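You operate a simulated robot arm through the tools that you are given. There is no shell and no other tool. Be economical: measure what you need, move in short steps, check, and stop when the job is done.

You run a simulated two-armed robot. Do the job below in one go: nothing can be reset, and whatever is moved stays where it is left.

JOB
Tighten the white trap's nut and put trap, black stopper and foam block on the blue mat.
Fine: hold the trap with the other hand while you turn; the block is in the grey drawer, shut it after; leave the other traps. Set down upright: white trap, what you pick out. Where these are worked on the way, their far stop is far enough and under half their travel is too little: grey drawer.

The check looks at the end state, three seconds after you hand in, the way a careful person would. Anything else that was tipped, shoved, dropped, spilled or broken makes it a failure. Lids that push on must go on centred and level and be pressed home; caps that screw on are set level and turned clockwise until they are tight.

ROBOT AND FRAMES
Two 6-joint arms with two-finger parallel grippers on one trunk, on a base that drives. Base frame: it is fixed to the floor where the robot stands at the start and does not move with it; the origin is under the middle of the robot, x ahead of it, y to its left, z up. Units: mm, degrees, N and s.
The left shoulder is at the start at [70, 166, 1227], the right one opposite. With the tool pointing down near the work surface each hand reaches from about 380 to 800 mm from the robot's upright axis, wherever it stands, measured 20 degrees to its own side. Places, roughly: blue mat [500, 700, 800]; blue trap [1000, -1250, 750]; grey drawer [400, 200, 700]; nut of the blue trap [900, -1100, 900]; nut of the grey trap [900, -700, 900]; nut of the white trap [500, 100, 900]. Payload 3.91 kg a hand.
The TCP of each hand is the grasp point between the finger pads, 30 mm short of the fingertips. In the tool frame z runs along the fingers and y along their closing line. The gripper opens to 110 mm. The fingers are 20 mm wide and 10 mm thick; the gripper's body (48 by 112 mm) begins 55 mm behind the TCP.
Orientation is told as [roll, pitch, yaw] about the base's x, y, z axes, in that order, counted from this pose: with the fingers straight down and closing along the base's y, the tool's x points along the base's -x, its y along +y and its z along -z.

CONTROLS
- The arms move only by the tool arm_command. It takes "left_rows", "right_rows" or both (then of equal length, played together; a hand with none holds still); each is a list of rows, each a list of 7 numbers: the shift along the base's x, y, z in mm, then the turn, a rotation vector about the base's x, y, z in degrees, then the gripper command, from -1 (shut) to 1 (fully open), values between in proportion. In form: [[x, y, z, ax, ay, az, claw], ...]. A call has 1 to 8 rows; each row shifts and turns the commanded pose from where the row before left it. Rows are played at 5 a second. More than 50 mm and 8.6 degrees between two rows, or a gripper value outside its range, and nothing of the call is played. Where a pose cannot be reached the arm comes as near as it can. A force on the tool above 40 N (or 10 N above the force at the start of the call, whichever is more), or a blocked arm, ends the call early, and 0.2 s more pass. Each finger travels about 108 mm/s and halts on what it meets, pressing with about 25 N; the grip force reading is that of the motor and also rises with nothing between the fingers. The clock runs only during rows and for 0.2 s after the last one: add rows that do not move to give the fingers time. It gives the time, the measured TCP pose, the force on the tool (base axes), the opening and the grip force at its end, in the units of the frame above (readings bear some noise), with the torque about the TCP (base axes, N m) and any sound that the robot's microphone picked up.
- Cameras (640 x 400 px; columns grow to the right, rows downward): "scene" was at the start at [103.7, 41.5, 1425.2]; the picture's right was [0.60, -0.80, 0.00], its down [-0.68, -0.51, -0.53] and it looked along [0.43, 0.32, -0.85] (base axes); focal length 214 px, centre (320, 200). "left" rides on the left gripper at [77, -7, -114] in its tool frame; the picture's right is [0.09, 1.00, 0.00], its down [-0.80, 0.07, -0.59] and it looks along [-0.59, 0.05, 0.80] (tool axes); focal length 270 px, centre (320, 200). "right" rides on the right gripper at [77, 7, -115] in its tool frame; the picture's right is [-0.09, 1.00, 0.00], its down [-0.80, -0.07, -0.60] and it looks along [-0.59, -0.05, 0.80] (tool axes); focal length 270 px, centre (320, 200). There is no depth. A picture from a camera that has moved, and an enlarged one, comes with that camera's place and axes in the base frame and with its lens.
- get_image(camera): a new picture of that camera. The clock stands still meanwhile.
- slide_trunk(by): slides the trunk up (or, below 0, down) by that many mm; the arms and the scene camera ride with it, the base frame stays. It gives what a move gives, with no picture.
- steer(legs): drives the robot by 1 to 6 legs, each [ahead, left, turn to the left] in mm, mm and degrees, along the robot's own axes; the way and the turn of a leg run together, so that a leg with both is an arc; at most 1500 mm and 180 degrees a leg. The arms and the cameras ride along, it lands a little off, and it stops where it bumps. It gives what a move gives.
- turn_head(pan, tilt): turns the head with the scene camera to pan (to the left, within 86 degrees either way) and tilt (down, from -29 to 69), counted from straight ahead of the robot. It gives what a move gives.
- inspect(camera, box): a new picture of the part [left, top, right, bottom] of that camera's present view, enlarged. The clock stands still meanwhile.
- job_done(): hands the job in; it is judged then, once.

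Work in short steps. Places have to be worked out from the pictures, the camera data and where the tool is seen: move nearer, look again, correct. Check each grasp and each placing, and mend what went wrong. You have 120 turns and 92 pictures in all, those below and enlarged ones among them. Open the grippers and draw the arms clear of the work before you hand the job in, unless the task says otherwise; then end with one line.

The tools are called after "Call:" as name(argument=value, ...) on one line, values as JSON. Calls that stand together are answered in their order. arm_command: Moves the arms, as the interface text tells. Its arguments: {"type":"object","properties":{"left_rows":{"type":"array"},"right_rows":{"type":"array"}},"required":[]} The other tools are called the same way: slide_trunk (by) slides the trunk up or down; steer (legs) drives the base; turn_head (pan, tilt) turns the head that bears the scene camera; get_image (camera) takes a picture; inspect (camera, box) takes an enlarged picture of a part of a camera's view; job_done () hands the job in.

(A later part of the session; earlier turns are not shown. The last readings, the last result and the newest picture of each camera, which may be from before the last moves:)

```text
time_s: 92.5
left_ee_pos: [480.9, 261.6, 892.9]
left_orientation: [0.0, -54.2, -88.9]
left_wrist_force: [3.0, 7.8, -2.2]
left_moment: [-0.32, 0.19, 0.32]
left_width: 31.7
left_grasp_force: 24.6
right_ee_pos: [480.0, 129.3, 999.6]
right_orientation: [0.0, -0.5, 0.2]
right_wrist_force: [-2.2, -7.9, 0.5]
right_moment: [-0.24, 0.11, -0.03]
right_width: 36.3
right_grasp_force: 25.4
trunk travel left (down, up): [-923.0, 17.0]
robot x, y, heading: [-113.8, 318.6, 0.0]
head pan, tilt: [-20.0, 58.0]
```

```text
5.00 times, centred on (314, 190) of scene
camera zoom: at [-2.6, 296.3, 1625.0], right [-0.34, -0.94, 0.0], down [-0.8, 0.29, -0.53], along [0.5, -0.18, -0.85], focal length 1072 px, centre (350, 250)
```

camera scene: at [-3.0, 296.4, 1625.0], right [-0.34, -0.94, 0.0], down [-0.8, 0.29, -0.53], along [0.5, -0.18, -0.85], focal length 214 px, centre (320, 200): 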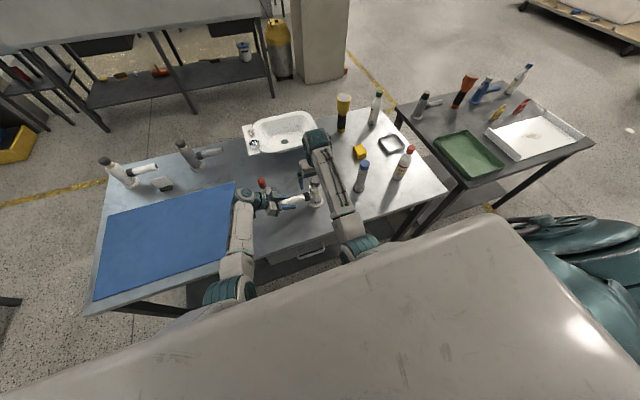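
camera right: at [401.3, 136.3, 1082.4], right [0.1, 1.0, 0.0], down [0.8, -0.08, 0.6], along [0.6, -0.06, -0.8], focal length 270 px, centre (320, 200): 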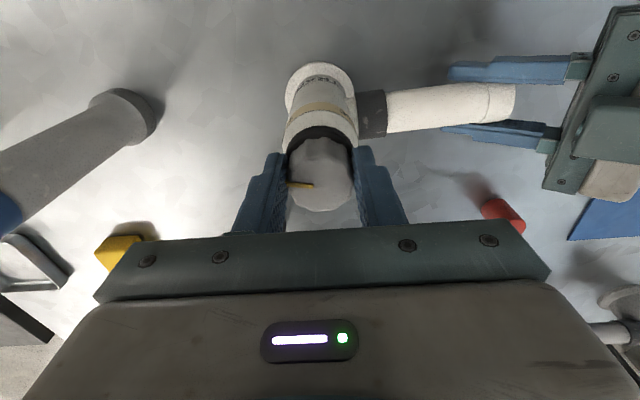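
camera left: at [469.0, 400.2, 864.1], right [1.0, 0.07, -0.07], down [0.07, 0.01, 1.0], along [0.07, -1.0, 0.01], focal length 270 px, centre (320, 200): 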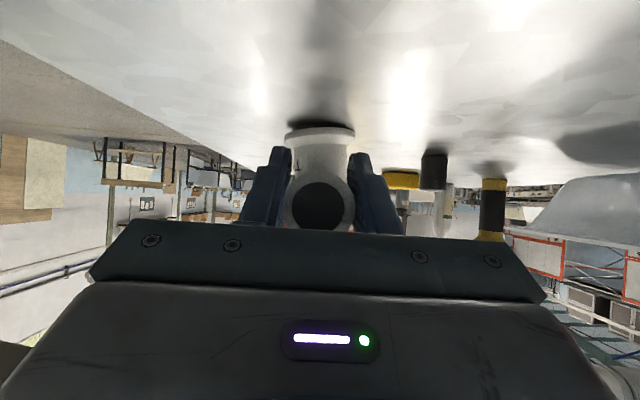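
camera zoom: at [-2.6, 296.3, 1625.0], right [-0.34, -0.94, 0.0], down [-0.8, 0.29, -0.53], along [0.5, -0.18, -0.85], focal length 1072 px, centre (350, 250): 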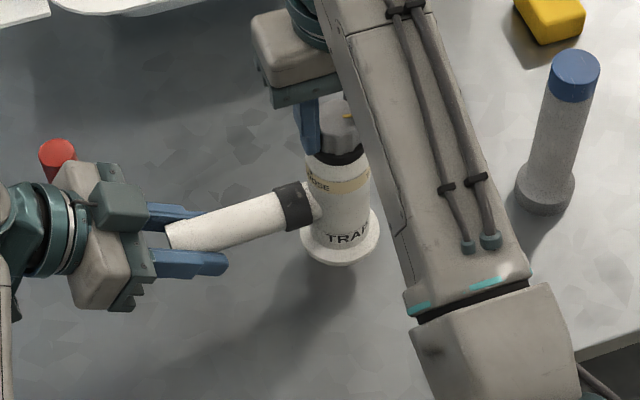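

The trap is lifted and upright. I'll drive 430 mm to the left over the mat.

Call:
steer(legs=[[0, 430, 0]])

Call:
turn_head(pan=-10, tilt=58)

Call:
get_image(camera="scene")

```text
time_s: 95.1
left_ee_pos: [479.8, 696.1, 891.8]
left_orientation: [0.0, -54.1, -88.5]
left_wrist_force: [2.3, 18.8, -7.6]
left_moment: [-0.14, 0.02, 0.33]
left_width: 31.3
left_grasp_force: 24.7
right_ee_pos: [479.2, 564.6, 999.2]
right_orientation: [0.2, -0.5, 0.6]
right_wrist_force: [-2.5, -19.7, 6.1]
right_moment: [-0.82, 0.19, -0.08]
right_width: 36.6
right_grasp_force: 25.6
trunk travel left (down, up): [-923.0, 17.0]
robot x, y, heading: [-117.2, 753.6, 0.2]
head pan, tilt: [-20.0, 58.0]
```

```text
time_s: 95.8
left_ee_pos: [479.3, 697.5, 893.1]
left_orientation: [0.0, -54.3, -88.5]
left_wrist_force: [0.5, 0.8, 0.3]
left_moment: [0.22, 0.12, 0.14]
left_width: 31.3
left_grasp_force: 25.3
right_ee_pos: [479.2, 564.8, 998.4]
right_orientation: [0.0, -0.6, 0.6]
right_wrist_force: [-2.0, -1.4, -1.1]
right_moment: [-0.34, 0.01, 0.04]
right_width: 36.5
right_grasp_force: 24.6
trunk travel left (down, up): [-923.0, 17.0]
robot x, y, heading: [-116.7, 751.0, 0.3]
head pan, tilt: [-10.0, 58.0]
```

```text
40 pictures are left
camera scene: at [-0.3, 741.0, 1625.0], right [-0.17, -0.99, 0.0], down [-0.84, 0.14, -0.53], along [0.52, -0.09, -0.85], focal length 214 px, centre (320, 200)
```

scene: 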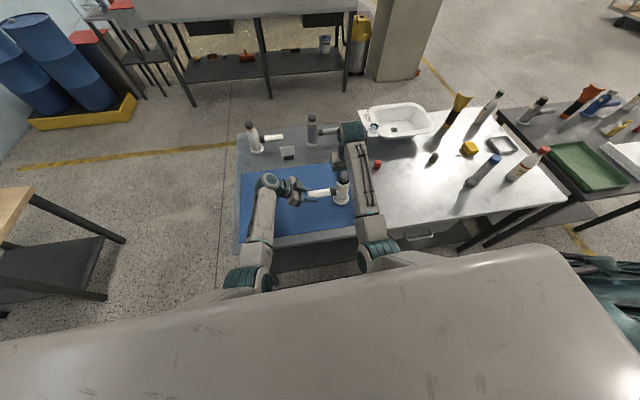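

The trap hangs above the mat; I'll zoom to confirm where the mat's right edge is.

Call:
inspect(camera="scene", box=[230, 130, 420, 250])

```text
3.33 times, centred on (325, 190) of scene
camera zoom: at [-0.3, 741.0, 1625.0], right [-0.17, -0.99, 0.0], down [-0.84, 0.14, -0.53], along [0.52, -0.09, -0.85], focal length 715 px, centre (303, 233)
```

zoom: 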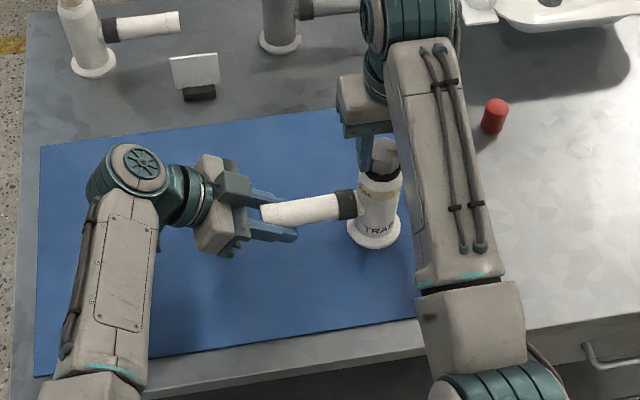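

The trap is well over the mat. Lowering both hands together, the last bit slowly.

Call:
arm_command(left_rows=[[0, 0, -8, 0, 0, 0, -1], [0, 0, -8, 0, 0, 0, -1], [0, 0, -7, 0, 0, 0, -1], [0, 0, -3, 0, 0, 0, -1], [0, 0, -2, 0, 0, 0, -1], [0, 0, 0, 0, 0, 0, -1]], right_rows=[[0, 0, -8, 0, 0, 0, -1], [0, 0, -8, 0, 0, 0, -1], [0, 0, -7, 0, 0, 0, -1], [0, 0, -3, 0, 0, 0, -1], [0, 0, -2, 0, 0, 0, -1], [0, 0, 0, 0, 0, 0, -1]])

```text
time_s: 97.2
left_ee_pos: [479.7, 695.7, 864.5]
left_orientation: [0.0, -54.2, -88.6]
left_wrist_force: [3.4, 6.4, -3.7]
left_moment: [0.2, 0.05, 0.59]
left_width: 31.5
left_grasp_force: 24.9
right_ee_pos: [480.5, 564.8, 971.9]
right_orientation: [0.1, -0.4, 0.6]
right_wrist_force: [-4.6, -7.1, 1.7]
right_moment: [-0.54, 0.39, -0.02]
right_width: 36.3
right_grasp_force: 25.0
trunk travel left (down, up): [-923.0, 17.0]
robot x, y, heading: [-119.2, 751.9, 0.3]
head pan, tilt: [-10.0, 58.0]
```

Not yet supported by the mat (sum of vertical forces is small); I'll lower a further 3 mm in 1 mm steps.

Call:
arm_command(left_rows=[[0, 0, -1, 0, 0, 0, -1], [0, 0, -1, 0, 0, 0, -1], [0, 0, -1, 0, 0, 0, -1], [0, 0, 0, 0, 0, 0, -1]], right_rows=[[0, 0, -1, 0, 0, 0, -1], [0, 0, -1, 0, 0, 0, -1], [0, 0, -1, 0, 0, 0, -1], [0, 0, 0, 0, 0, 0, -1]])

```text
time_s: 98.2
left_ee_pos: [480.1, 696.3, 864.2]
left_orientation: [0.2, -54.3, -88.8]
left_wrist_force: [5.1, 6.0, 6.2]
left_moment: [-0.62, -0.16, 0.55]
left_width: 31.8
left_grasp_force: 24.9
right_ee_pos: [479.0, 565.0, 971.3]
right_orientation: [0.0, -0.7, 0.6]
right_wrist_force: [-1.4, -7.9, 14.4]
right_moment: [-0.46, -0.36, 0.01]
right_width: 36.8
right_grasp_force: 24.5
trunk travel left (down, up): [-923.0, 17.0]
robot x, y, heading: [-117.0, 754.4, -0.0]
head pan, tilt: [-10.0, 58.0]
```

It's resting on the mat. I'll open both hands and withdraw the left along its finger axis and the right straight up.

Call:
arm_command(left_rows=[[0, 0, 0, 0, 0, 0, 0.2], [0, 0, 0, 0, 0, 0, 0.2], [0, 0, 0, 0, 0, 0, 0.2], [0, 24, 17, 0, 0, 0, 0.2], [0, 24, 17, 0, 0, 0, 0.2], [0, 24, 17, 0, 0, 0, 0.2], [0, 24, 17, 0, 0, 0, 0.2], [0, 0, 0, 0, 0, 0, 0.2]], right_rows=[[0, 0, 0, 0, 0, 0, -1], [0, 0, 0, 0, 0, 0, -1], [0, 0, 0, 0, 0, 0, 0.2], [0, 0, 0, 0, 0, 0, 0.2], [0, 0, 0, 0, 0, 0, 0.2], [0, 0, 15, 0, 0, 0, 0.2], [0, 0, 15, 0, 0, 0, 0.2], [0, 0, 10, 0, 0, 0, 0.2]])

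Call:
inspect(camera="scene", box=[230, 130, 420, 250])

Call:
inspect(camera="right", box=[230, 30, 420, 220])

```text
time_s: 100.0
left_ee_pos: [479.8, 793.5, 929.2]
left_orientation: [0.0, -54.2, -88.6]
left_wrist_force: [0.1, 0.6, -0.1]
left_moment: [-0.02, 0.02, -0.01]
left_width: 65.9
left_grasp_force: 0.1
right_ee_pos: [480.2, 564.4, 1008.0]
right_orientation: [0.1, -0.5, 0.6]
right_wrist_force: [0.6, 0.0, -0.3]
right_moment: [0.0, 0.01, 0.03]
right_width: 65.8
right_grasp_force: 0.0
trunk travel left (down, up): [-923.0, 17.0]
robot x, y, heading: [-117.8, 756.0, 0.1]
head pan, tilt: [-10.0, 58.0]
```

```text
3.33 times, centred on (325, 190) of scene
camera zoom: at [-0.4, 740.4, 1625.0], right [-0.17, -0.99, 0.0], down [-0.84, 0.14, -0.53], along [0.52, -0.09, -0.85], focal length 715 px, centre (303, 233)
```

zoom: 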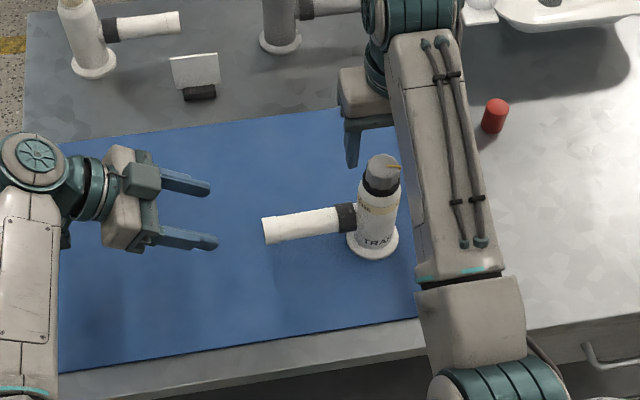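

```text
2.11 times, centred on (325, 125) of right
camera zoom: at [403.1, 569.7, 1122.8], right [0.08, 1.0, 0.0], down [0.8, -0.06, 0.6], along [0.6, -0.04, -0.8], focal length 569 px, centre (310, 358)
```

zoom: 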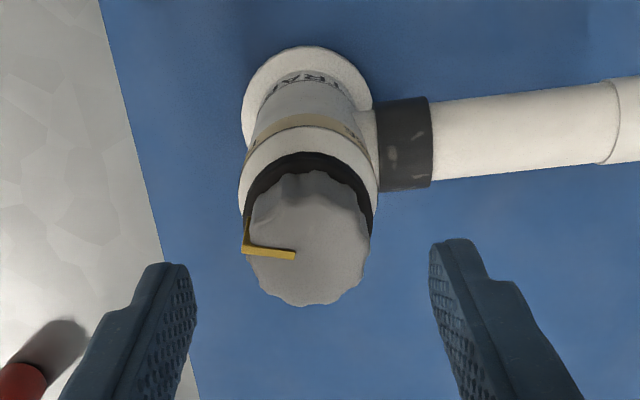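

The trap stands upright on the mat with the mark at TIGHT. To be sure of what the black ring means, I'll compare closely with the nut and the other traps.

Call:
inspect(camera="scene", box=[322, 170, 362, 210])

Call:
inspect(camera="scene", box=[235, 105, 345, 160])

```text
10.00 times, centred on (342, 190) of scene
camera zoom: at [-0.4, 740.4, 1625.0], right [-0.17, -0.99, 0.0], down [-0.84, 0.14, -0.53], along [0.52, -0.09, -0.85], focal length 2145 px, centre (100, 300)
```

zoom: 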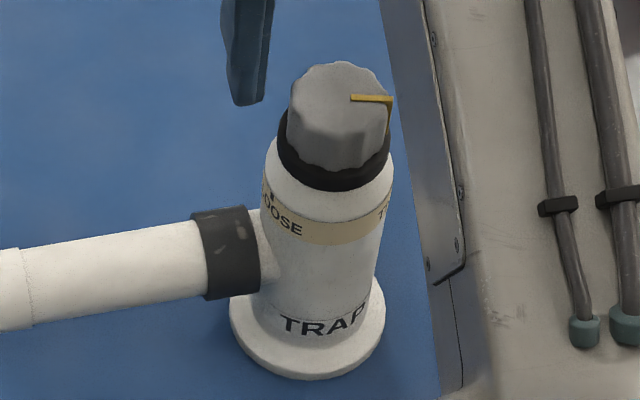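

```text
5.82 times, centred on (290, 132) of scene
camera zoom: at [-0.4, 740.4, 1625.0], right [-0.17, -0.99, 0.0], down [-0.84, 0.14, -0.53], along [0.52, -0.09, -0.85], focal length 1248 px, centre (494, 593)
```

zoom: 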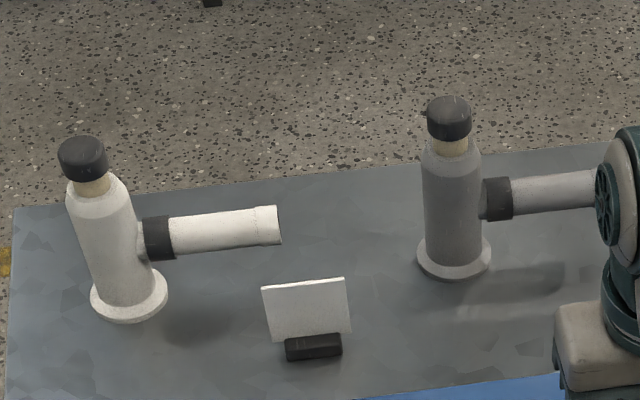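

There's a card standing by the other traps; I'll zoom in to see whether it says anything.

Call:
inspect(camera="scene", box=[276, 148, 300, 163])

Call:
get_image(camera="left")

```text
16.00 times, centred on (288, 156) of scene
camera zoom: at [-0.4, 740.4, 1625.0], right [-0.17, -0.99, 0.0], down [-0.84, 0.14, -0.53], along [0.52, -0.09, -0.85], focal length 3432 px, centre (832, 912)
```

zoom: 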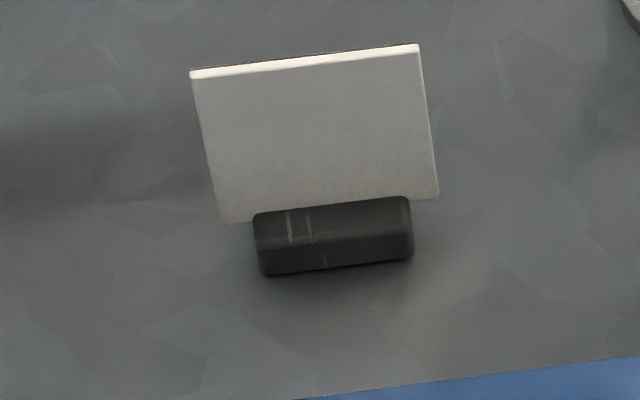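

```text
33 pictures are left
camera left: at [468.7, 930.1, 933.2], right [0.99, 0.08, -0.07], down [0.07, 0.02, 1.0], along [0.08, -1.0, 0.01], focal length 270 px, centre (320, 200)
```

left: 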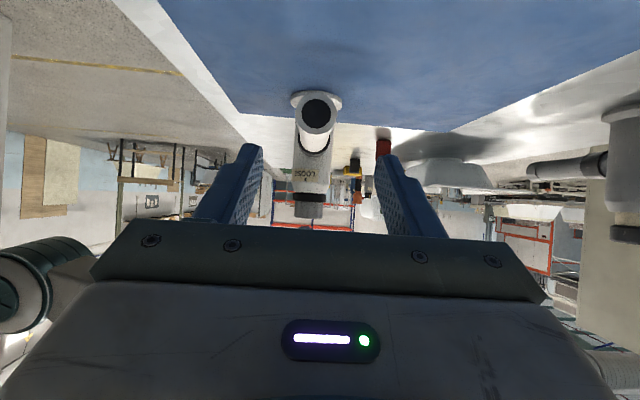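

The card is blank on this side, and everything else (stops exactly at LOOSE and TIGHT) is consistent, so the nut is done. Next the stopper at ≈(612,53). First I'll raise both hands clear of the trap.

Call:
arm_command(left_rows=[[0, 20, 25, 0, 0, 0, 0.2], [0, 20, 25, 0, 0, 0, 0.2], [0, 20, 25, 6, 0, 0, 0.2], [0, 10, 25, 8, 0, 0, 0.2], [0, 0, 25, 8, 0, 0, 0.2], [0, 0, 25, 8, 0, 0, 0.2], [0, 0, 0, 8, 0, 0, 0.2]], right_rows=[[0, 0, 5, 0, 0, 0, 0.2], [0, 0, 5, 0, 0, 0, 0.2], [0, 0, 5, 0, 0, 0, 0.2], [0, 0, 0, 0, 0, 0, 0.2], [0, 0, 0, 0, 0, 0, 0.2], [0, 0, 0, 0, 0, 0, 0.2], [0, 0, 0, 0, 0, 0, 0.2]])

```text
time_s: 101.7
left_ee_pos: [498.5, 857.0, 1053.0]
left_orientation: [0.9, -16.1, -89.1]
left_wrist_force: [-0.7, -0.1, 0.7]
left_moment: [0.06, 0.02, 0.01]
left_width: 66.1
left_grasp_force: 0.1
left hand out of reach, approached as far as the arm can: row 6, 7
right_ee_pos: [483.2, 564.2, 1017.0]
right_orientation: [0.1, -0.6, 0.6]
right_wrist_force: [0.3, 0.5, -0.8]
right_moment: [-0.03, -0.02, 0.01]
right_width: 66.2
right_grasp_force: 0.1
right hand out of reach, approached as far as the arm can: row 3
trunk travel left (down, up): [-923.0, 17.0]
robot x, y, heading: [-119.4, 751.0, 0.3]
head pan, tilt: [-10.0, 58.0]
```

Clear heights. Driving right 516 mm to bring the right hand near the stopper.

Call:
steer(legs=[[0, -516, 0]])

Call:
arm_command(right_rows=[[15, 0, -5, 0, 0, 0, 0.2], [15, 0, -5, 0, 0, 0, 0.2], [15, 0, -5, 0, 0, 0, 0.2], [15, 0, -5, 0, 0, 0, 0.2], [15, 0, -5, 0, 0, 0, 0.2], [0, 0, 0, 0, 0, 0, 0.2]])

Call:
get_image(camera="right")

```text
time_s: 104.6
left_ee_pos: [500.0, 351.4, 1051.4]
left_orientation: [1.0, -16.3, -88.9]
left_wrist_force: [-0.4, 0.2, -0.3]
left_moment: [-0.02, 0.01, -0.01]
left_width: 65.8
left_grasp_force: 0.0
right_ee_pos: [487.1, 58.8, 1017.8]
right_orientation: [0.1, -0.7, 0.8]
right_wrist_force: [-0.7, 0.7, 1.1]
right_moment: [-0.02, 0.03, -0.02]
right_width: 66.3
right_grasp_force: 0.0
trunk travel left (down, up): [-923.0, 17.0]
robot x, y, heading: [-113.0, 237.8, 0.5]
head pan, tilt: [-10.0, 58.0]
```

```text
time_s: 106.0
left_ee_pos: [501.1, 349.7, 1052.7]
left_orientation: [1.0, -16.2, -89.0]
left_wrist_force: [0.7, 0.4, -0.2]
left_moment: [0.0, -0.01, -0.01]
left_width: 66.0
left_grasp_force: 0.1
right_ee_pos: [563.0, 58.4, 992.9]
right_orientation: [0.0, -0.7, 0.7]
right_wrist_force: [-0.3, 0.3, -0.4]
right_moment: [0.01, 0.0, 0.04]
right_width: 66.2
right_grasp_force: 0.0
trunk travel left (down, up): [-923.0, 17.0]
robot x, y, heading: [-113.5, 242.9, 0.4]
head pan, tilt: [-10.0, 58.0]
```

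```text
32 pictures are left
camera right: at [483.7, 62.5, 1107.9], right [0.07, 1.0, 0.0], down [0.8, -0.06, 0.6], along [0.6, -0.04, -0.8], focal length 270 px, centre (320, 200)
```

right: 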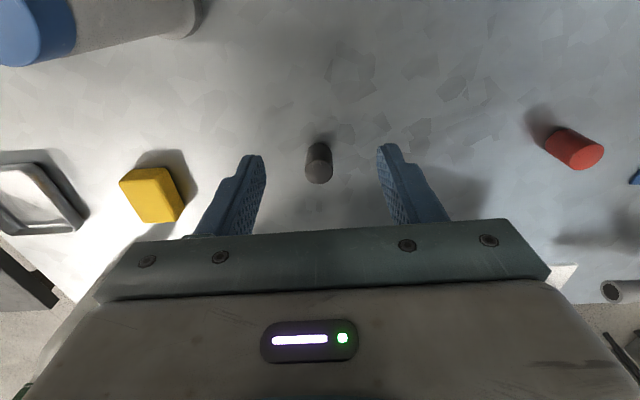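

The stopper reads at ≈(633,52). I'll move above it and lower to z≈900 for a check.

Call:
arm_command(right_rows=[[23, -2, -20, 0, 0, 0, 0.2], [23, -2, -20, 0, 0, 0, 0.2], [22, -2, -20, 0, 0, 0, 0.2], [0, 0, -30, 0, 0, 0, 0.2], [0, 0, 0, 0, 0, 0, 0.2]])

Call:
get_image(camera="right")

```text
time_s: 107.2
left_ee_pos: [501.0, 350.1, 1051.7]
left_orientation: [1.0, -16.2, -88.9]
left_wrist_force: [0.0, 0.6, 0.1]
left_moment: [0.03, -0.01, 0.0]
left_width: 66.2
left_grasp_force: 0.0
right_ee_pos: [630.2, 52.6, 904.3]
right_orientation: [0.2, -0.8, 0.8]
right_wrist_force: [0.0, 0.3, -1.0]
right_moment: [0.01, 0.01, -0.01]
right_width: 66.1
right_grasp_force: 0.0
trunk travel left (down, up): [-923.0, 17.0]
robot x, y, heading: [-111.9, 241.9, 0.4]
head pan, tilt: [-10.0, 58.0]
```

```text
31 pictures are left
camera right: at [552.1, 58.0, 1018.4], right [0.07, 1.0, 0.0], down [0.79, -0.06, 0.6], along [0.6, -0.04, -0.8], focal length 270 px, centre (320, 200)
```

right: 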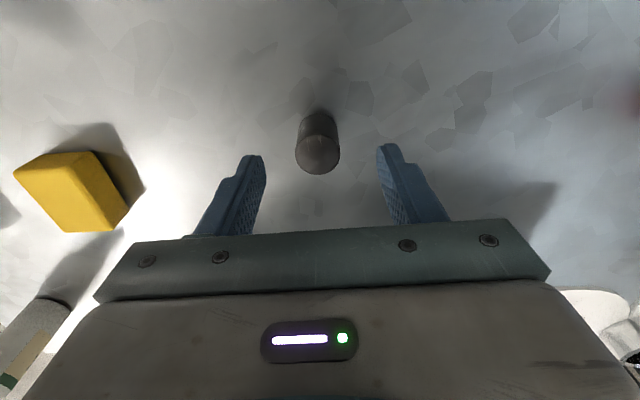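

Base at (633,51), top ≈860, about 28 mm wide. Lowering to z=848 and closing.

Call:
arm_command(right_rows=[[3, -1.5, -20, 0, 0, 0, 0.2], [0, 0, -20, 0, 0, 0, 0.2], [0, 0, -16, 0, 0, 0, 0.2], [0, 0, 0, 0, 0, 0, 0.2], [0, 0, 0, 0, 0, 0, -1], [0, 0, 0, 0, 0, 0, -1], [0, 0, 0, 0, 0, 0, -1]])

Call:
arm_command(right_rows=[[0, 0, 20, 0, 0, 0, -1], [0, 0, 30, 0, 0, 0, -1], [-20, 0, 40, 0, 0, 0, -1], [-20, 0, 40, 0, 0, 0, -1], [-20, 0, 40, 0, 0, 0, -1], [-10, 0, 0, 0, 0, 0, -1]])

Call:
get_image(camera="right")

```text
time_s: 108.8
left_ee_pos: [501.2, 350.3, 1052.4]
left_orientation: [1.0, -16.2, -89.0]
left_wrist_force: [0.8, -0.3, 0.2]
left_moment: [0.01, 0.0, -0.01]
left_width: 66.0
left_grasp_force: 0.1
right_ee_pos: [624.1, 49.1, 851.0]
right_orientation: [0.2, -0.6, 0.9]
right_wrist_force: [0.2, -0.1, 0.3]
right_moment: [0.02, -0.01, 0.01]
right_width: 0.0
right_grasp_force: 25.2
right hand out of reach, approached as far as the arm can: row 3
trunk travel left (down, up): [-923.0, 17.0]
robot x, y, heading: [-111.8, 244.2, 0.5]
head pan, tilt: [-10.0, 58.0]
```

```text
time_s: 110.2
left_ee_pos: [502.1, 350.9, 1052.8]
left_orientation: [1.0, -16.3, -89.0]
left_wrist_force: [0.0, 0.3, 0.5]
left_moment: [0.0, -0.02, 0.0]
left_width: 65.8
left_grasp_force: 0.2
right_ee_pos: [681.3, 59.8, 967.6]
right_orientation: [0.1, -0.5, 0.8]
right_wrist_force: [0.0, 0.2, -0.1]
right_moment: [-0.01, 0.01, 0.0]
right_width: 0.0
right_grasp_force: 24.9
right hand out of reach, approached as far as the arm can: row 1, 2, 3, 4, 5, 6
trunk travel left (down, up): [-923.0, 17.0]
robot x, y, heading: [-114.6, 238.8, 0.5]
head pan, tilt: [-10.0, 58.0]
```

```text
30 pictures are left
camera right: at [602.2, 65.1, 1082.4], right [0.07, 1.0, 0.0], down [0.8, -0.06, 0.6], along [0.6, -0.04, -0.8], focal length 270 px, centre (320, 200)
```

right: 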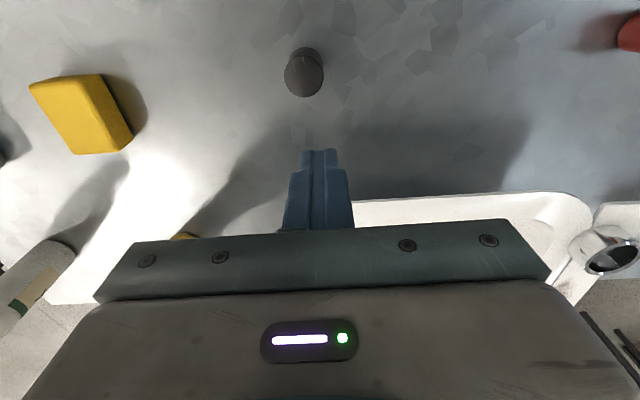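

The arm was at full stretch and closed just short of the stopper, which still stands at ≈(645,50). I'll pull the hand back in, open it, and drive 110 mm closer.

Call:
arm_command(right_rows=[[-20, 0, 10, 0, 0, 0, 0.2], [-20, 0, 5, 0, 0, 0, 0.2], [-20, 0, 5, 0, 0, 0, 0.2], [-30, 0, 0, 0, 0, 0, 0.2], [-30, 0, 0, 0, 0, 0, 0.2], [-30, 0, 0, 0, 0, 0, 0.2], [0, 0, 0, 0, 0, 0, 0.2]])

Call:
get_image(camera="scene")

```text
time_s: 111.8
left_ee_pos: [501.2, 351.3, 1052.7]
left_orientation: [0.9, -16.2, -88.9]
left_wrist_force: [0.5, -0.1, -0.1]
left_moment: [0.02, 0.0, 0.01]
left_width: 65.8
left_grasp_force: 0.0
right_ee_pos: [671.3, 64.4, 947.3]
right_orientation: [0.1, -0.5, 0.7]
right_wrist_force: [0.6, -0.2, -0.9]
right_moment: [0.03, 0.02, 0.0]
right_width: 66.0
right_grasp_force: 0.0
right hand out of reach, approached as far as the arm can: row 1, 2, 3, 4, 5, 6
trunk travel left (down, up): [-923.0, 17.0]
robot x, y, heading: [-113.0, 243.0, 0.6]
head pan, tilt: [-10.0, 58.0]
```

```text
29 pictures are left
camera scene: at [3.0, 230.8, 1625.0], right [-0.16, -0.99, 0.0], down [-0.84, 0.14, -0.53], along [0.52, -0.09, -0.85], focal length 214 px, centre (320, 200)
```

scene: 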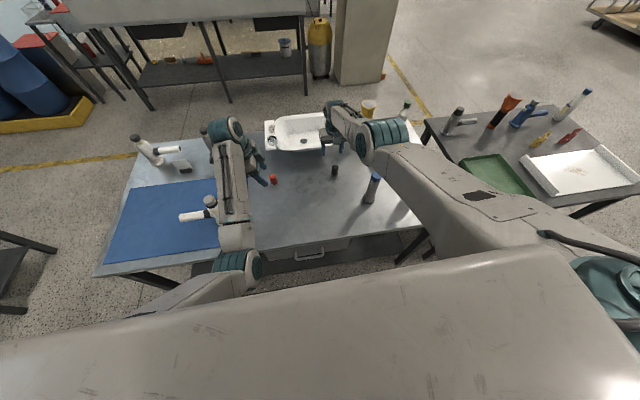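

The right arm has flipped to elbow-out, which wants the hand well out on its own side. I'll raise it, then shift the robot left so the stopper lies in that arm's good zone.

Call:
arm_command(right_rows=[[0, 0, 35, 0, 0, 0, 0.2], [0, 0, 35, 0, 0, 0, 0.2], [0, 0, 35, 0, 0, 0, 0.2], [0, 0, 35, 0, 0, 0, 0.2], [0, 0, 0, 0, 0, 0, 0.2]])

```text
time_s: 113.0
left_ee_pos: [501.5, 351.0, 1052.6]
left_orientation: [1.0, -16.2, -89.0]
left_wrist_force: [0.1, 0.2, -0.7]
left_moment: [0.0, 0.01, 0.0]
left_width: 66.2
left_grasp_force: 0.1
right_ee_pos: [712.3, 65.7, 1075.9]
right_orientation: [0.1, -0.7, 0.9]
right_wrist_force: [0.3, 0.4, -0.8]
right_moment: [0.02, 0.05, -0.01]
right_width: 66.0
right_grasp_force: 0.1
right hand out of reach, approached as far as the arm can: row 1, 2, 3, 4
trunk travel left (down, up): [-923.0, 17.0]
robot x, y, heading: [-112.2, 238.5, 0.5]
head pan, tilt: [-10.0, 58.0]
```

I'll drive 120 ahead and 267 left with both hands high, then bring the right hand back over the stopper.

Call:
steer(legs=[[0, 267, 0], [115, 0, 0]])

Call:
arm_command(right_rows=[[-22, -36, 0, 0, 0, 0, 0.2], [-22, -36, 0, 0, 0, 0, 0.2], [-22, -36, 0, 0, 0, 0, 0.2], [-22, -36, 0, 0, 0, 0, 0.2], [-22, -36, 0, 0, 0, 0, 0.2], [-22, -36, 0, 0, 0, 0, 0.2], [-22, -36, 0, 0, 0, 0, 0.2], [-20, -30, 0, 0, 0, 0, 0.2]])

Call:
get_image(camera="right")

```text
time_s: 115.8
left_ee_pos: [606.5, 628.5, 1055.5]
left_orientation: [1.2, -16.3, -88.7]
left_wrist_force: [0.1, 0.4, 0.6]
left_moment: [-0.01, -0.04, -0.01]
left_width: 65.9
left_grasp_force: 0.0
right_ee_pos: [818.5, 344.2, 1079.7]
right_orientation: [0.0, -0.9, 1.1]
right_wrist_force: [0.0, 0.6, 0.9]
right_moment: [-0.02, 0.02, 0.01]
right_width: 66.0
right_grasp_force: 0.1
trunk travel left (down, up): [-923.0, 17.0]
robot x, y, heading: [-2.4, 515.4, 0.6]
head pan, tilt: [-10.0, 58.0]
```

```text
time_s: 117.6
left_ee_pos: [609.9, 626.3, 1052.4]
left_orientation: [1.1, -16.1, -88.7]
left_wrist_force: [0.6, -0.2, 0.2]
left_moment: [0.0, -0.02, 0.02]
left_width: 66.2
left_grasp_force: 0.0
right_ee_pos: [781.0, 44.5, 1043.7]
right_orientation: [0.3, -0.6, 1.1]
right_wrist_force: [0.3, -0.7, 0.7]
right_moment: [0.04, 0.01, 0.02]
right_width: 66.0
right_grasp_force: 0.2
right hand out of reach, approached as far as the arm can: row 1, 2, 3, 4, 5, 6, 7, 8
trunk travel left (down, up): [-923.0, 17.0]
robot x, y, heading: [-4.2, 514.9, 0.8]
head pan, tilt: [-10.0, 58.0]
```

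```text
28 pictures are left
camera right: at [702.3, 49.3, 1158.6], right [0.07, 1.0, 0.0], down [0.8, -0.06, 0.6], along [0.6, -0.04, -0.8], focal length 270 px, centre (320, 200)
```

right: 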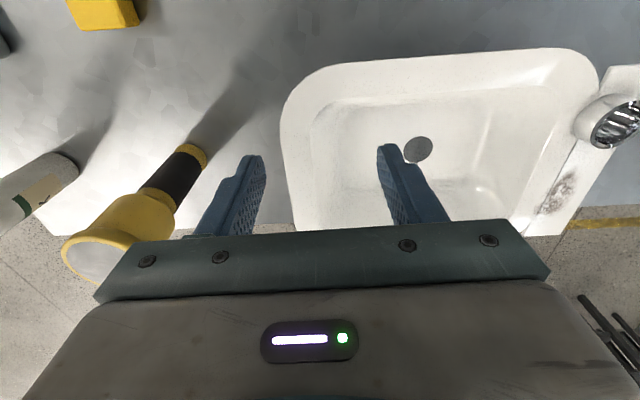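

The hand is over the sink edge, clear. I'll bring it back in x toward the stopper at ≈(645,50).

Call:
arm_command(right_rows=[[-27, 1, 0, 0, 0, 0, 0.2], [-27, 1, 0, 0, 0, 0, 0.2], [-27, 1, -5, 0, 0, 0, 0.2], [-27, 1, -10, 0, 0, 0, 0.2], [-27, 1, -10, 0, 0, 0, 0.2], [0, 0, 0, 0, 0, 0, 0.2]])

Call:
get_image(camera="right")

```text
time_s: 119.0
left_ee_pos: [610.1, 627.0, 1052.3]
left_orientation: [1.1, -16.1, -88.7]
left_wrist_force: [0.0, 0.6, 0.5]
left_moment: [0.01, -0.01, 0.03]
left_width: 65.9
left_grasp_force: 0.2
right_ee_pos: [750.9, 14.0, 987.0]
right_orientation: [0.2, -0.6, 1.1]
right_wrist_force: [0.7, -0.6, -0.7]
right_moment: [-0.01, -0.02, -0.01]
right_width: 66.1
right_grasp_force: 0.0
right hand out of reach, approached as far as the arm can: row 1, 2, 3, 4, 5
trunk travel left (down, up): [-923.0, 17.0]
robot x, y, heading: [-1.8, 515.6, 0.8]
head pan, tilt: [-10.0, 58.0]
```

```text
27 pictures are left
camera right: at [673.3, 19.1, 1101.6], right [0.07, 1.0, 0.0], down [0.8, -0.06, 0.6], along [0.6, -0.04, -0.8], focal length 270 px, centre (320, 200)
```

right: 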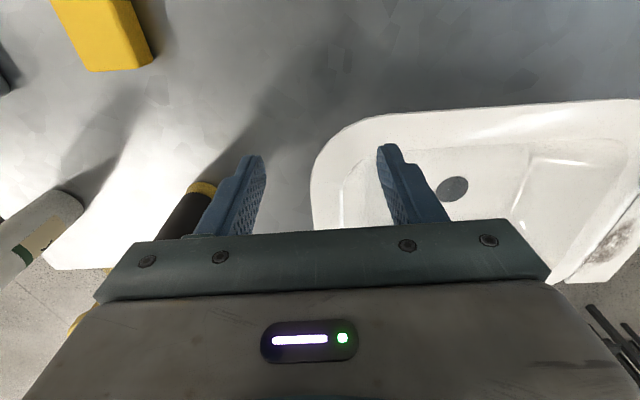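

The right arm is nearly straight and steers poorly by itself, so I'll use the base and trunk to position the fixed hand instead. First I'll move the left hand outward so it stays clear of the trap when the trunk comes down.

Call:
arm_command(left_rows=[[0, 45, 0, 0, 0, 0, 0.2], [0, 45, 0, 0, 0, 0, 0.2], [0, 45, 0, 0, 0, 0, 0.2], [0, 45, 0, 0, 0, 0, 0.2], [0, 30, 0, 0, 0, 0, 0.2]])

Call:
steer(legs=[[-108, 34, 0]])

Call:
get_image(camera="right")

```text
time_s: 120.2
left_ee_pos: [612.4, 838.3, 1048.5]
left_orientation: [1.0, -16.4, -88.7]
left_wrist_force: [-0.5, 1.0, 0.5]
left_moment: [-0.04, -0.02, -0.04]
left_width: 66.0
left_grasp_force: 0.1
left hand out of reach, approached as far as the arm can: row 1
right_ee_pos: [750.9, 16.7, 988.3]
right_orientation: [0.0, -0.5, 1.1]
right_wrist_force: [1.8, -0.6, 1.7]
right_moment: [0.0, 0.01, 0.0]
right_width: 65.9
right_grasp_force: 0.1
trunk travel left (down, up): [-923.0, 17.0]
robot x, y, heading: [-5.0, 516.4, 0.5]
head pan, tilt: [-10.0, 58.0]
```

```text
time_s: 121.4
left_ee_pos: [508.9, 866.3, 1046.9]
left_orientation: [0.8, -16.2, -88.6]
left_wrist_force: [0.5, 0.0, 0.6]
left_moment: [-0.02, 0.0, -0.01]
left_width: 66.0
left_grasp_force: 0.0
right_ee_pos: [645.6, 43.6, 983.5]
right_orientation: [0.1, -0.3, 1.0]
right_wrist_force: [0.5, 0.2, 0.1]
right_moment: [0.04, -0.01, -0.03]
right_width: 66.2
right_grasp_force: 0.1
trunk travel left (down, up): [-923.0, 17.0]
robot x, y, heading: [-106.7, 543.9, 0.6]
head pan, tilt: [-10.0, 58.0]
```

```text
26 pictures are left
camera right: at [568.2, 48.9, 1099.0], right [0.07, 1.0, 0.0], down [0.8, -0.06, 0.6], along [0.6, -0.04, -0.8], focal length 270 px, centre (320, 200)
```

right: 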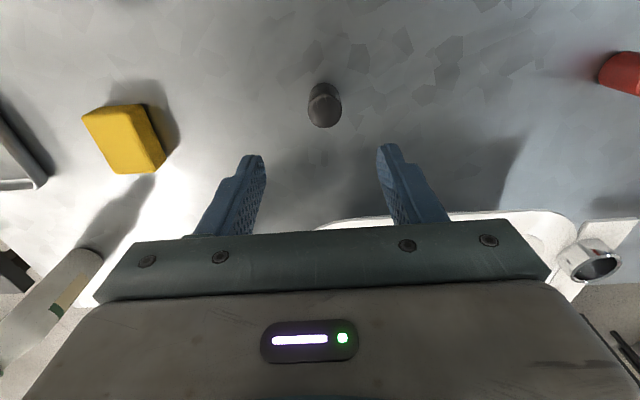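

The stopper reads at ≈(650,47), and the hand is at (646,44). A tiny base correction, then most of the trunk descent.

Call:
steer(legs=[[5, 3, 0]])

Call:
slide_trunk(by=-90)

Call:
get_image(camera="right")

```text
time_s: 122.1
left_ee_pos: [508.2, 868.4, 1050.4]
left_orientation: [1.2, -16.3, -88.8]
left_wrist_force: [-0.8, 0.3, -0.5]
left_moment: [0.01, -0.06, -0.02]
left_width: 66.2
left_grasp_force: 0.0
right_ee_pos: [647.6, 47.6, 987.7]
right_orientation: [0.2, -0.6, 1.0]
right_wrist_force: [0.7, 0.0, 0.5]
right_moment: [0.02, -0.03, 0.0]
right_width: 65.7
right_grasp_force: 0.1
trunk travel left (down, up): [-923.0, 17.0]
robot x, y, heading: [-103.9, 551.6, 0.7]
head pan, tilt: [-10.0, 58.0]
```

```text
time_s: 123.4
left_ee_pos: [509.9, 869.3, 959.6]
left_orientation: [1.1, -16.2, -88.9]
left_wrist_force: [-0.8, -0.3, -0.7]
left_moment: [-0.02, 0.0, -0.02]
left_width: 66.0
left_grasp_force: 0.0
right_ee_pos: [647.6, 47.4, 896.6]
right_orientation: [0.1, -0.5, 1.0]
right_wrist_force: [-0.1, 0.6, -0.1]
right_moment: [0.0, 0.0, 0.0]
right_width: 66.0
right_grasp_force: 0.0
trunk travel left (down, up): [-833.0, 107.0]
robot x, y, heading: [-105.7, 549.2, 0.8]
head pan, tilt: [-10.0, 58.0]
```

```text
25 pictures are left
camera right: at [570.0, 52.5, 1012.0], right [0.07, 1.0, 0.0], down [0.8, -0.06, 0.6], along [0.6, -0.04, -0.8], focal length 270 px, centre (320, 200)
```

right: 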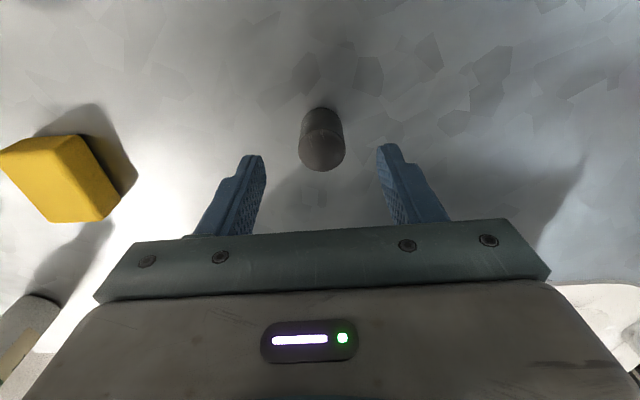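

The stopper top is right on the gripper axis. Lowering the last 48 mm and closing.

Call:
slide_trunk(by=-48)

Call:
arm_command(right_rows=[[0, 0, 0, 0, 0, 0, -1], [0, 0, 0, 0, 0, 0, -1], [0, 0, 0, 0, 0, 0, -1]])

```text
time_s: 124.3
left_ee_pos: [509.1, 868.7, 911.0]
left_orientation: [1.0, -16.2, -88.7]
left_wrist_force: [-0.7, 0.3, 1.2]
left_moment: [-0.04, -0.01, 0.0]
left_width: 66.1
left_grasp_force: 0.0
right_ee_pos: [648.1, 47.2, 849.1]
right_orientation: [0.0, -0.5, 1.0]
right_wrist_force: [0.3, 0.7, -0.1]
right_moment: [0.0, 0.03, 0.01]
right_width: 66.0
right_grasp_force: 0.2
trunk travel left (down, up): [-785.0, 155.0]
robot x, y, heading: [-105.6, 551.2, 0.7]
head pan, tilt: [-10.0, 58.0]
```

```text
time_s: 125.1
left_ee_pos: [510.9, 868.6, 911.5]
left_orientation: [1.0, -16.3, -88.9]
left_wrist_force: [0.7, -0.2, -0.2]
left_moment: [0.02, 0.02, -0.01]
left_width: 66.3
left_grasp_force: 0.1
right_ee_pos: [649.1, 49.0, 850.2]
right_orientation: [0.1, -0.5, 1.0]
right_wrist_force: [0.4, -0.2, 0.6]
right_moment: [-0.06, -0.02, 0.0]
right_width: 31.5
right_grasp_force: 24.4
trunk travel left (down, up): [-785.0, 155.0]
robot x, y, heading: [-105.3, 553.3, 0.6]
head pan, tilt: [-10.0, 58.0]
```

Gripped (31.5 mm). Lifting with the trunk and driving it over the mat to ≈(610,590).

Call:
slide_trunk(by=95)

Call:
steer(legs=[[-38, 0, 0], [0, 540, 0]])

Call:
get_image(camera="right")

```text
time_s: 126.3
left_ee_pos: [510.1, 869.8, 1006.1]
left_orientation: [1.0, -16.2, -88.8]
left_wrist_force: [0.9, 0.1, 0.2]
left_moment: [0.01, -0.01, -0.02]
left_width: 66.0
left_grasp_force: 0.1
right_ee_pos: [649.2, 47.9, 943.6]
right_orientation: [0.1, -0.5, 0.9]
right_wrist_force: [-0.2, 0.1, 0.3]
right_moment: [-0.03, 0.0, -0.01]
right_width: 31.2
right_grasp_force: 24.6
trunk travel left (down, up): [-880.0, 60.0]
robot x, y, heading: [-104.4, 549.9, 0.4]
head pan, tilt: [-10.0, 58.0]
```

```text
time_s: 129.9
left_ee_pos: [470.0, 1402.1, 1005.8]
left_orientation: [1.0, -16.2, -89.1]
left_wrist_force: [0.3, -0.4, -0.1]
left_moment: [0.0, 0.0, 0.0]
left_width: 65.8
left_grasp_force: 0.0
right_ee_pos: [602.4, 578.6, 942.9]
right_orientation: [0.2, -0.5, 0.5]
right_wrist_force: [-0.5, 0.1, 0.0]
right_moment: [0.01, -0.01, -0.02]
right_width: 31.6
right_grasp_force: 25.4
trunk travel left (down, up): [-880.0, 60.0]
robot x, y, heading: [-145.9, 1085.9, 0.3]
head pan, tilt: [-10.0, 58.0]
```

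```text
24 pictures are left
camera right: at [524.6, 584.3, 1058.0], right [0.08, 1.0, 0.0], down [0.8, -0.06, 0.6], along [0.6, -0.04, -0.8], focal length 270 px, centre (320, 200)
```

right: 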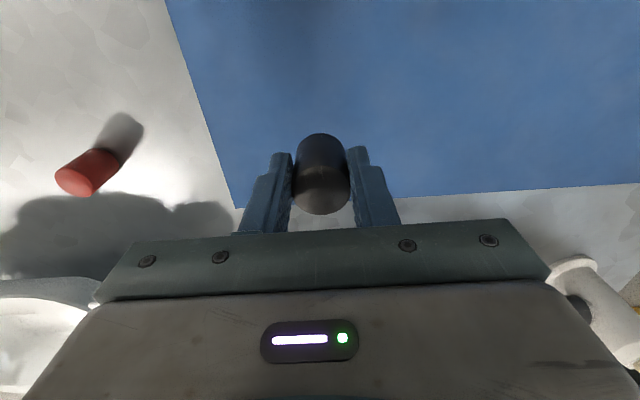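

The stopper is above the mat, but the wrist camera would come down close to the trap's nut. I'll shift to ≈(627,655) first, then lower.

Call:
steer(legs=[[25, 75, 0]])

Call:
slide_trunk(by=-86)

```text
time_s: 131.0
left_ee_pos: [492.8, 1473.2, 1009.1]
left_orientation: [1.0, -15.9, -89.1]
left_wrist_force: [-0.1, -0.4, -1.0]
left_moment: [0.04, 0.0, 0.0]
left_width: 66.1
left_grasp_force: 0.1
right_ee_pos: [624.9, 654.0, 942.3]
right_orientation: [0.4, -0.5, 0.6]
right_wrist_force: [-0.2, -0.1, -1.3]
right_moment: [0.03, 0.02, 0.01]
right_width: 31.3
right_grasp_force: 25.5
trunk travel left (down, up): [-880.0, 60.0]
robot x, y, heading: [-121.8, 1164.1, 0.5]
head pan, tilt: [-10.0, 58.0]
```

```text
time_s: 132.2
left_ee_pos: [491.7, 1478.6, 921.2]
left_orientation: [1.1, -16.2, -89.1]
left_wrist_force: [0.7, 0.1, -0.7]
left_moment: [-0.01, 0.0, 0.01]
left_width: 65.7
left_grasp_force: 0.1
right_ee_pos: [627.3, 655.3, 857.3]
right_orientation: [0.1, -0.5, 0.6]
right_wrist_force: [0.1, -1.0, -0.5]
right_moment: [-0.02, -0.02, 0.01]
right_width: 31.5
right_grasp_force: 24.7
trunk travel left (down, up): [-794.0, 146.0]
robot x, y, heading: [-126.1, 1164.2, 0.5]
head pan, tilt: [-10.0, 58.0]
```

Now the final ≈4 mm to contact.

Call:
slide_trunk(by=-4)

```text
time_s: 132.7
left_ee_pos: [492.9, 1478.5, 917.2]
left_orientation: [1.0, -16.2, -89.2]
left_wrist_force: [1.6, 0.1, -0.2]
left_moment: [-0.03, -0.01, 0.0]
left_width: 66.1
left_grasp_force: 0.1
right_ee_pos: [626.5, 656.0, 853.1]
right_orientation: [0.1, -0.5, 0.6]
right_wrist_force: [0.0, 0.6, -0.2]
right_moment: [-0.03, 0.02, 0.01]
right_width: 31.5
right_grasp_force: 25.1
trunk travel left (down, up): [-790.0, 150.0]
robot x, y, heading: [-125.5, 1164.8, 0.3]
head pan, tilt: [-10.0, 58.0]
```

No contact yet; 2 mm more, then open and rise.

Call:
slide_trunk(by=-2)

Call:
arm_command(right_rows=[[0, 0, 0, 0, 0, 0, 0], [0, 0, 0, 0, 0, 0, 0.2], [0, 0, 0, 0, 0, 0, 0.2]])

Call:
slide_trunk(by=140)

Call:
get_image(camera="right")

```text
time_s: 133.3
left_ee_pos: [492.1, 1478.6, 914.4]
left_orientation: [1.1, -16.3, -89.1]
left_wrist_force: [-0.5, 0.2, 0.1]
left_moment: [0.02, 0.0, 0.0]
left_width: 66.0
left_grasp_force: 0.0
right_ee_pos: [626.4, 658.0, 853.3]
right_orientation: [0.0, -0.5, 0.6]
right_wrist_force: [0.1, -0.3, 5.3]
right_moment: [-0.04, -0.01, 0.01]
right_width: 31.2
right_grasp_force: 24.8
trunk travel left (down, up): [-788.0, 152.0]
robot x, y, heading: [-128.7, 1168.0, 0.2]
head pan, tilt: [-10.0, 58.0]
```

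```text
time_s: 134.1
left_ee_pos: [493.3, 1479.0, 914.1]
left_orientation: [1.1, -16.2, -89.0]
left_wrist_force: [-0.2, -0.4, 0.9]
left_moment: [0.05, -0.02, 0.04]
left_width: 66.3
left_grasp_force: 0.0
right_ee_pos: [626.8, 655.9, 851.8]
right_orientation: [0.0, -0.4, 0.6]
right_wrist_force: [-0.5, -0.6, 0.3]
right_moment: [-0.03, -0.02, -0.01]
right_width: 65.9
right_grasp_force: 0.0
trunk travel left (down, up): [-788.0, 152.0]
robot x, y, heading: [-126.9, 1161.8, 0.4]
head pan, tilt: [-10.0, 58.0]
```

```text
time_s: 135.7
left_ee_pos: [494.3, 1479.3, 1053.9]
left_orientation: [1.1, -16.3, -89.1]
left_wrist_force: [-1.5, 0.1, 0.2]
left_moment: [-0.02, 0.0, 0.02]
left_width: 66.0
left_grasp_force: 0.1
right_ee_pos: [627.1, 657.1, 992.5]
right_orientation: [0.1, -0.4, 0.6]
right_wrist_force: [0.0, 0.1, -0.4]
right_moment: [-0.01, 0.01, 0.02]
right_width: 66.1
right_grasp_force: 0.1
trunk travel left (down, up): [-928.0, 12.0]
robot x, y, heading: [-126.6, 1162.3, 0.5]
head pan, tilt: [-10.0, 58.0]
```

```text
23 pictures are left
camera right: at [548.4, 661.5, 1106.4], right [0.08, 1.0, 0.0], down [0.8, -0.06, 0.6], along [0.6, -0.04, -0.8], focal length 270 px, centre (320, 200)
```

right: 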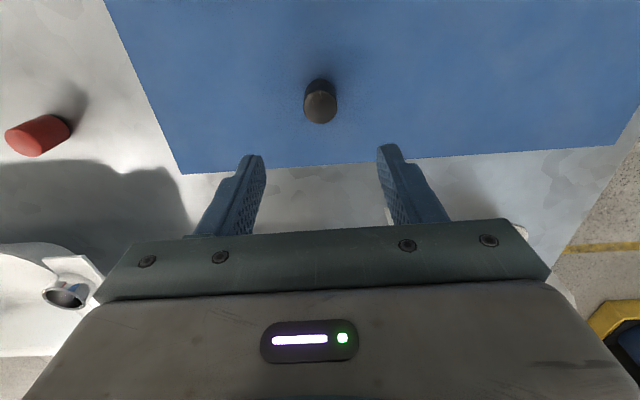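

The stopper stands upright on the mat. Now I'll shift left a little and back well away from the table to prepare for the drawer.

Call:
steer(legs=[[0, 50, 0], [-480, 0, 0]])

Call:
arm_command(right_rows=[[-42, 0, -20, 0, 0, 0, 0.2], [-42, 0, -20, 0, 0, 0, 0.2], [-42, 0, -20, 0, 0, 0, 0.2], [-42, 0, -20, 0, 0, 0, 0.2], [-42, 0, -20, 0, 0, 0, 0.2], [-42, 0, -20, 0, 0, 0, 0.2], [-42, 0, -20, 0, 0, 0, 0.2], [-42, 0, -20, 0, 0, 0, 0.2]], left_rows=[[0, 0, 0, 8, 0, 0, 0.2], [0, 0, 0, 8, 0, 0, 0.2], [0, 0, -10, 0, -8, 0, 0.2], [0, 0, -10, 0, -8, 0, 0.2], [0, 0, -10, 0, -8, 0, 0.2], [0, 0, -10, 0, -8, 0, 0.2], [0, 0, -10, 0, -8, 0, 0.2], [0, 0, -10, 0, -8, 0, 0.2]])

```text
time_s: 139.1
left_ee_pos: [13.0, 1522.9, 1053.9]
left_orientation: [1.0, -16.3, -89.4]
left_wrist_force: [0.0, 0.4, -0.1]
left_moment: [0.03, 0.0, -0.02]
left_width: 66.0
left_grasp_force: 0.1
right_ee_pos: [142.0, 699.9, 990.5]
right_orientation: [0.2, -0.4, 0.2]
right_wrist_force: [-0.1, 0.2, 0.4]
right_moment: [0.01, 0.03, -0.02]
right_width: 66.0
right_grasp_force: 0.1
trunk travel left (down, up): [-928.0, 12.0]
robot x, y, heading: [-608.6, 1212.3, 0.2]
head pan, tilt: [-10.0, 58.0]
```

```text
time_s: 140.9
left_ee_pos: [15.4, 1523.5, 986.6]
left_orientation: [49.5, -0.6, -89.9]
left_wrist_force: [1.1, -0.5, 0.5]
left_moment: [0.01, 0.01, 0.03]
left_width: 65.9
left_grasp_force: 0.0
left hand out of reach, approached as far as the arm can: row 2
right_ee_pos: [-61.6, 627.5, 742.7]
right_orientation: [0.2, -0.5, 0.4]
right_wrist_force: [0.3, 1.1, 0.3]
right_moment: [0.02, -0.04, 0.06]
right_width: 65.8
right_grasp_force: 0.1
right hand out of reach, approached as far as the arm can: row 1, 2, 3, 4, 5, 6, 7, 8
trunk travel left (down, up): [-928.0, 12.0]
robot x, y, heading: [-608.4, 1210.5, 0.2]
head pan, tilt: [-10.0, 58.0]
```

Both are progressing. I'll finish the left hand's pitch to horizontal and retract the right hand further toward its side.

Call:
arm_command(right_rows=[[-42, 15, -15, 0, 0, 0, 0.2], [-42, 15, -15, 0, 0, 0, 0.2], [-42, 15, -15, 0, 0, 0, 0.2], [-42, 15, -15, 0, 0, 0, 0.2], [-42, 15, -15, 0, 0, 0, 0.2], [-42, 15, -15, 0, 0, 0, 0.2], [-42, 15, -15, 0, 0, 0, 0.2], [-42, 15, -15, 0, 0, 0, 0.2]], left_rows=[[0, 0, 0, 0, -8, 0, 0.2], [0, 0, 0, 0, -8, 0, 0.2], [0, 0, 0, 0, -8, 0, 0.2], [0, 0, 0, 0, -8, 0, 0.2], [0, 0, 0, 0, -8, 0, 0.2], [0, 0, 0, 0, 0, 0, 0.2], [0, 0, 0, 0, 0, 0, 0.2], [0, 0, 0, 0, 0, 0, 0.2]])

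Call:
turn_head(pan=-30, tilt=45)

Call:
get_image(camera="scene")

```text
time_s: 142.7
left_ee_pos: [15.1, 1525.6, 985.9]
left_orientation: [89.3, -0.6, -90.2]
left_wrist_force: [-0.4, -0.2, 0.0]
left_moment: [0.02, 0.0, -0.02]
left_width: 65.8
left_grasp_force: 0.0
right_ee_pos: [-346.8, 703.9, 545.2]
right_orientation: [0.1, -0.5, 0.3]
right_wrist_force: [0.6, -0.9, -0.1]
right_moment: [-0.02, 0.03, -0.01]
right_width: 65.9
right_grasp_force: 0.1
right hand out of reach, approached as far as the arm can: row 1, 2, 3, 4, 5, 6, 7, 8
trunk travel left (down, up): [-928.0, 12.0]
robot x, y, heading: [-606.9, 1212.2, 0.2]
head pan, tilt: [-10.0, 58.0]
```

```text
time_s: 143.6
left_ee_pos: [17.0, 1525.3, 985.0]
left_orientation: [89.2, -0.5, -90.3]
left_wrist_force: [-0.2, 0.2, -0.5]
left_moment: [0.02, 0.02, 0.0]
left_width: 66.0
left_grasp_force: 0.1
right_ee_pos: [-346.0, 703.2, 544.4]
right_orientation: [0.1, -0.4, 0.3]
right_wrist_force: [0.0, 0.2, 0.4]
right_moment: [0.0, -0.03, -0.02]
right_width: 66.0
right_grasp_force: 0.1
trunk travel left (down, up): [-928.0, 12.0]
robot x, y, heading: [-607.9, 1215.0, 0.2]
head pan, tilt: [-30.0, 45.0]
```

```text
22 pictures are left
camera scene: at [-488.7, 1171.0, 1647.0], right [-0.5, -0.87, 0.0], down [-0.61, 0.35, -0.71], along [0.61, -0.35, -0.71], focal length 214 px, centre (320, 200)
```

scene: 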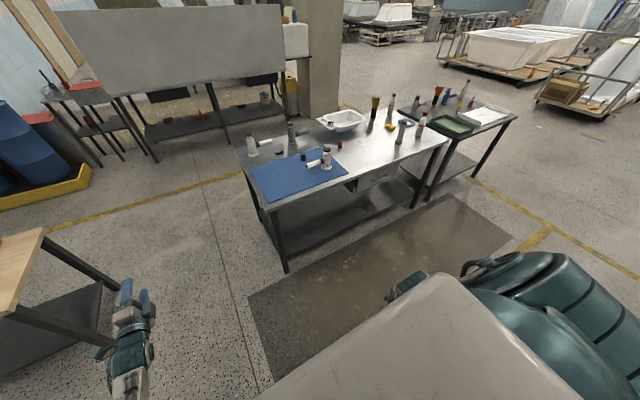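

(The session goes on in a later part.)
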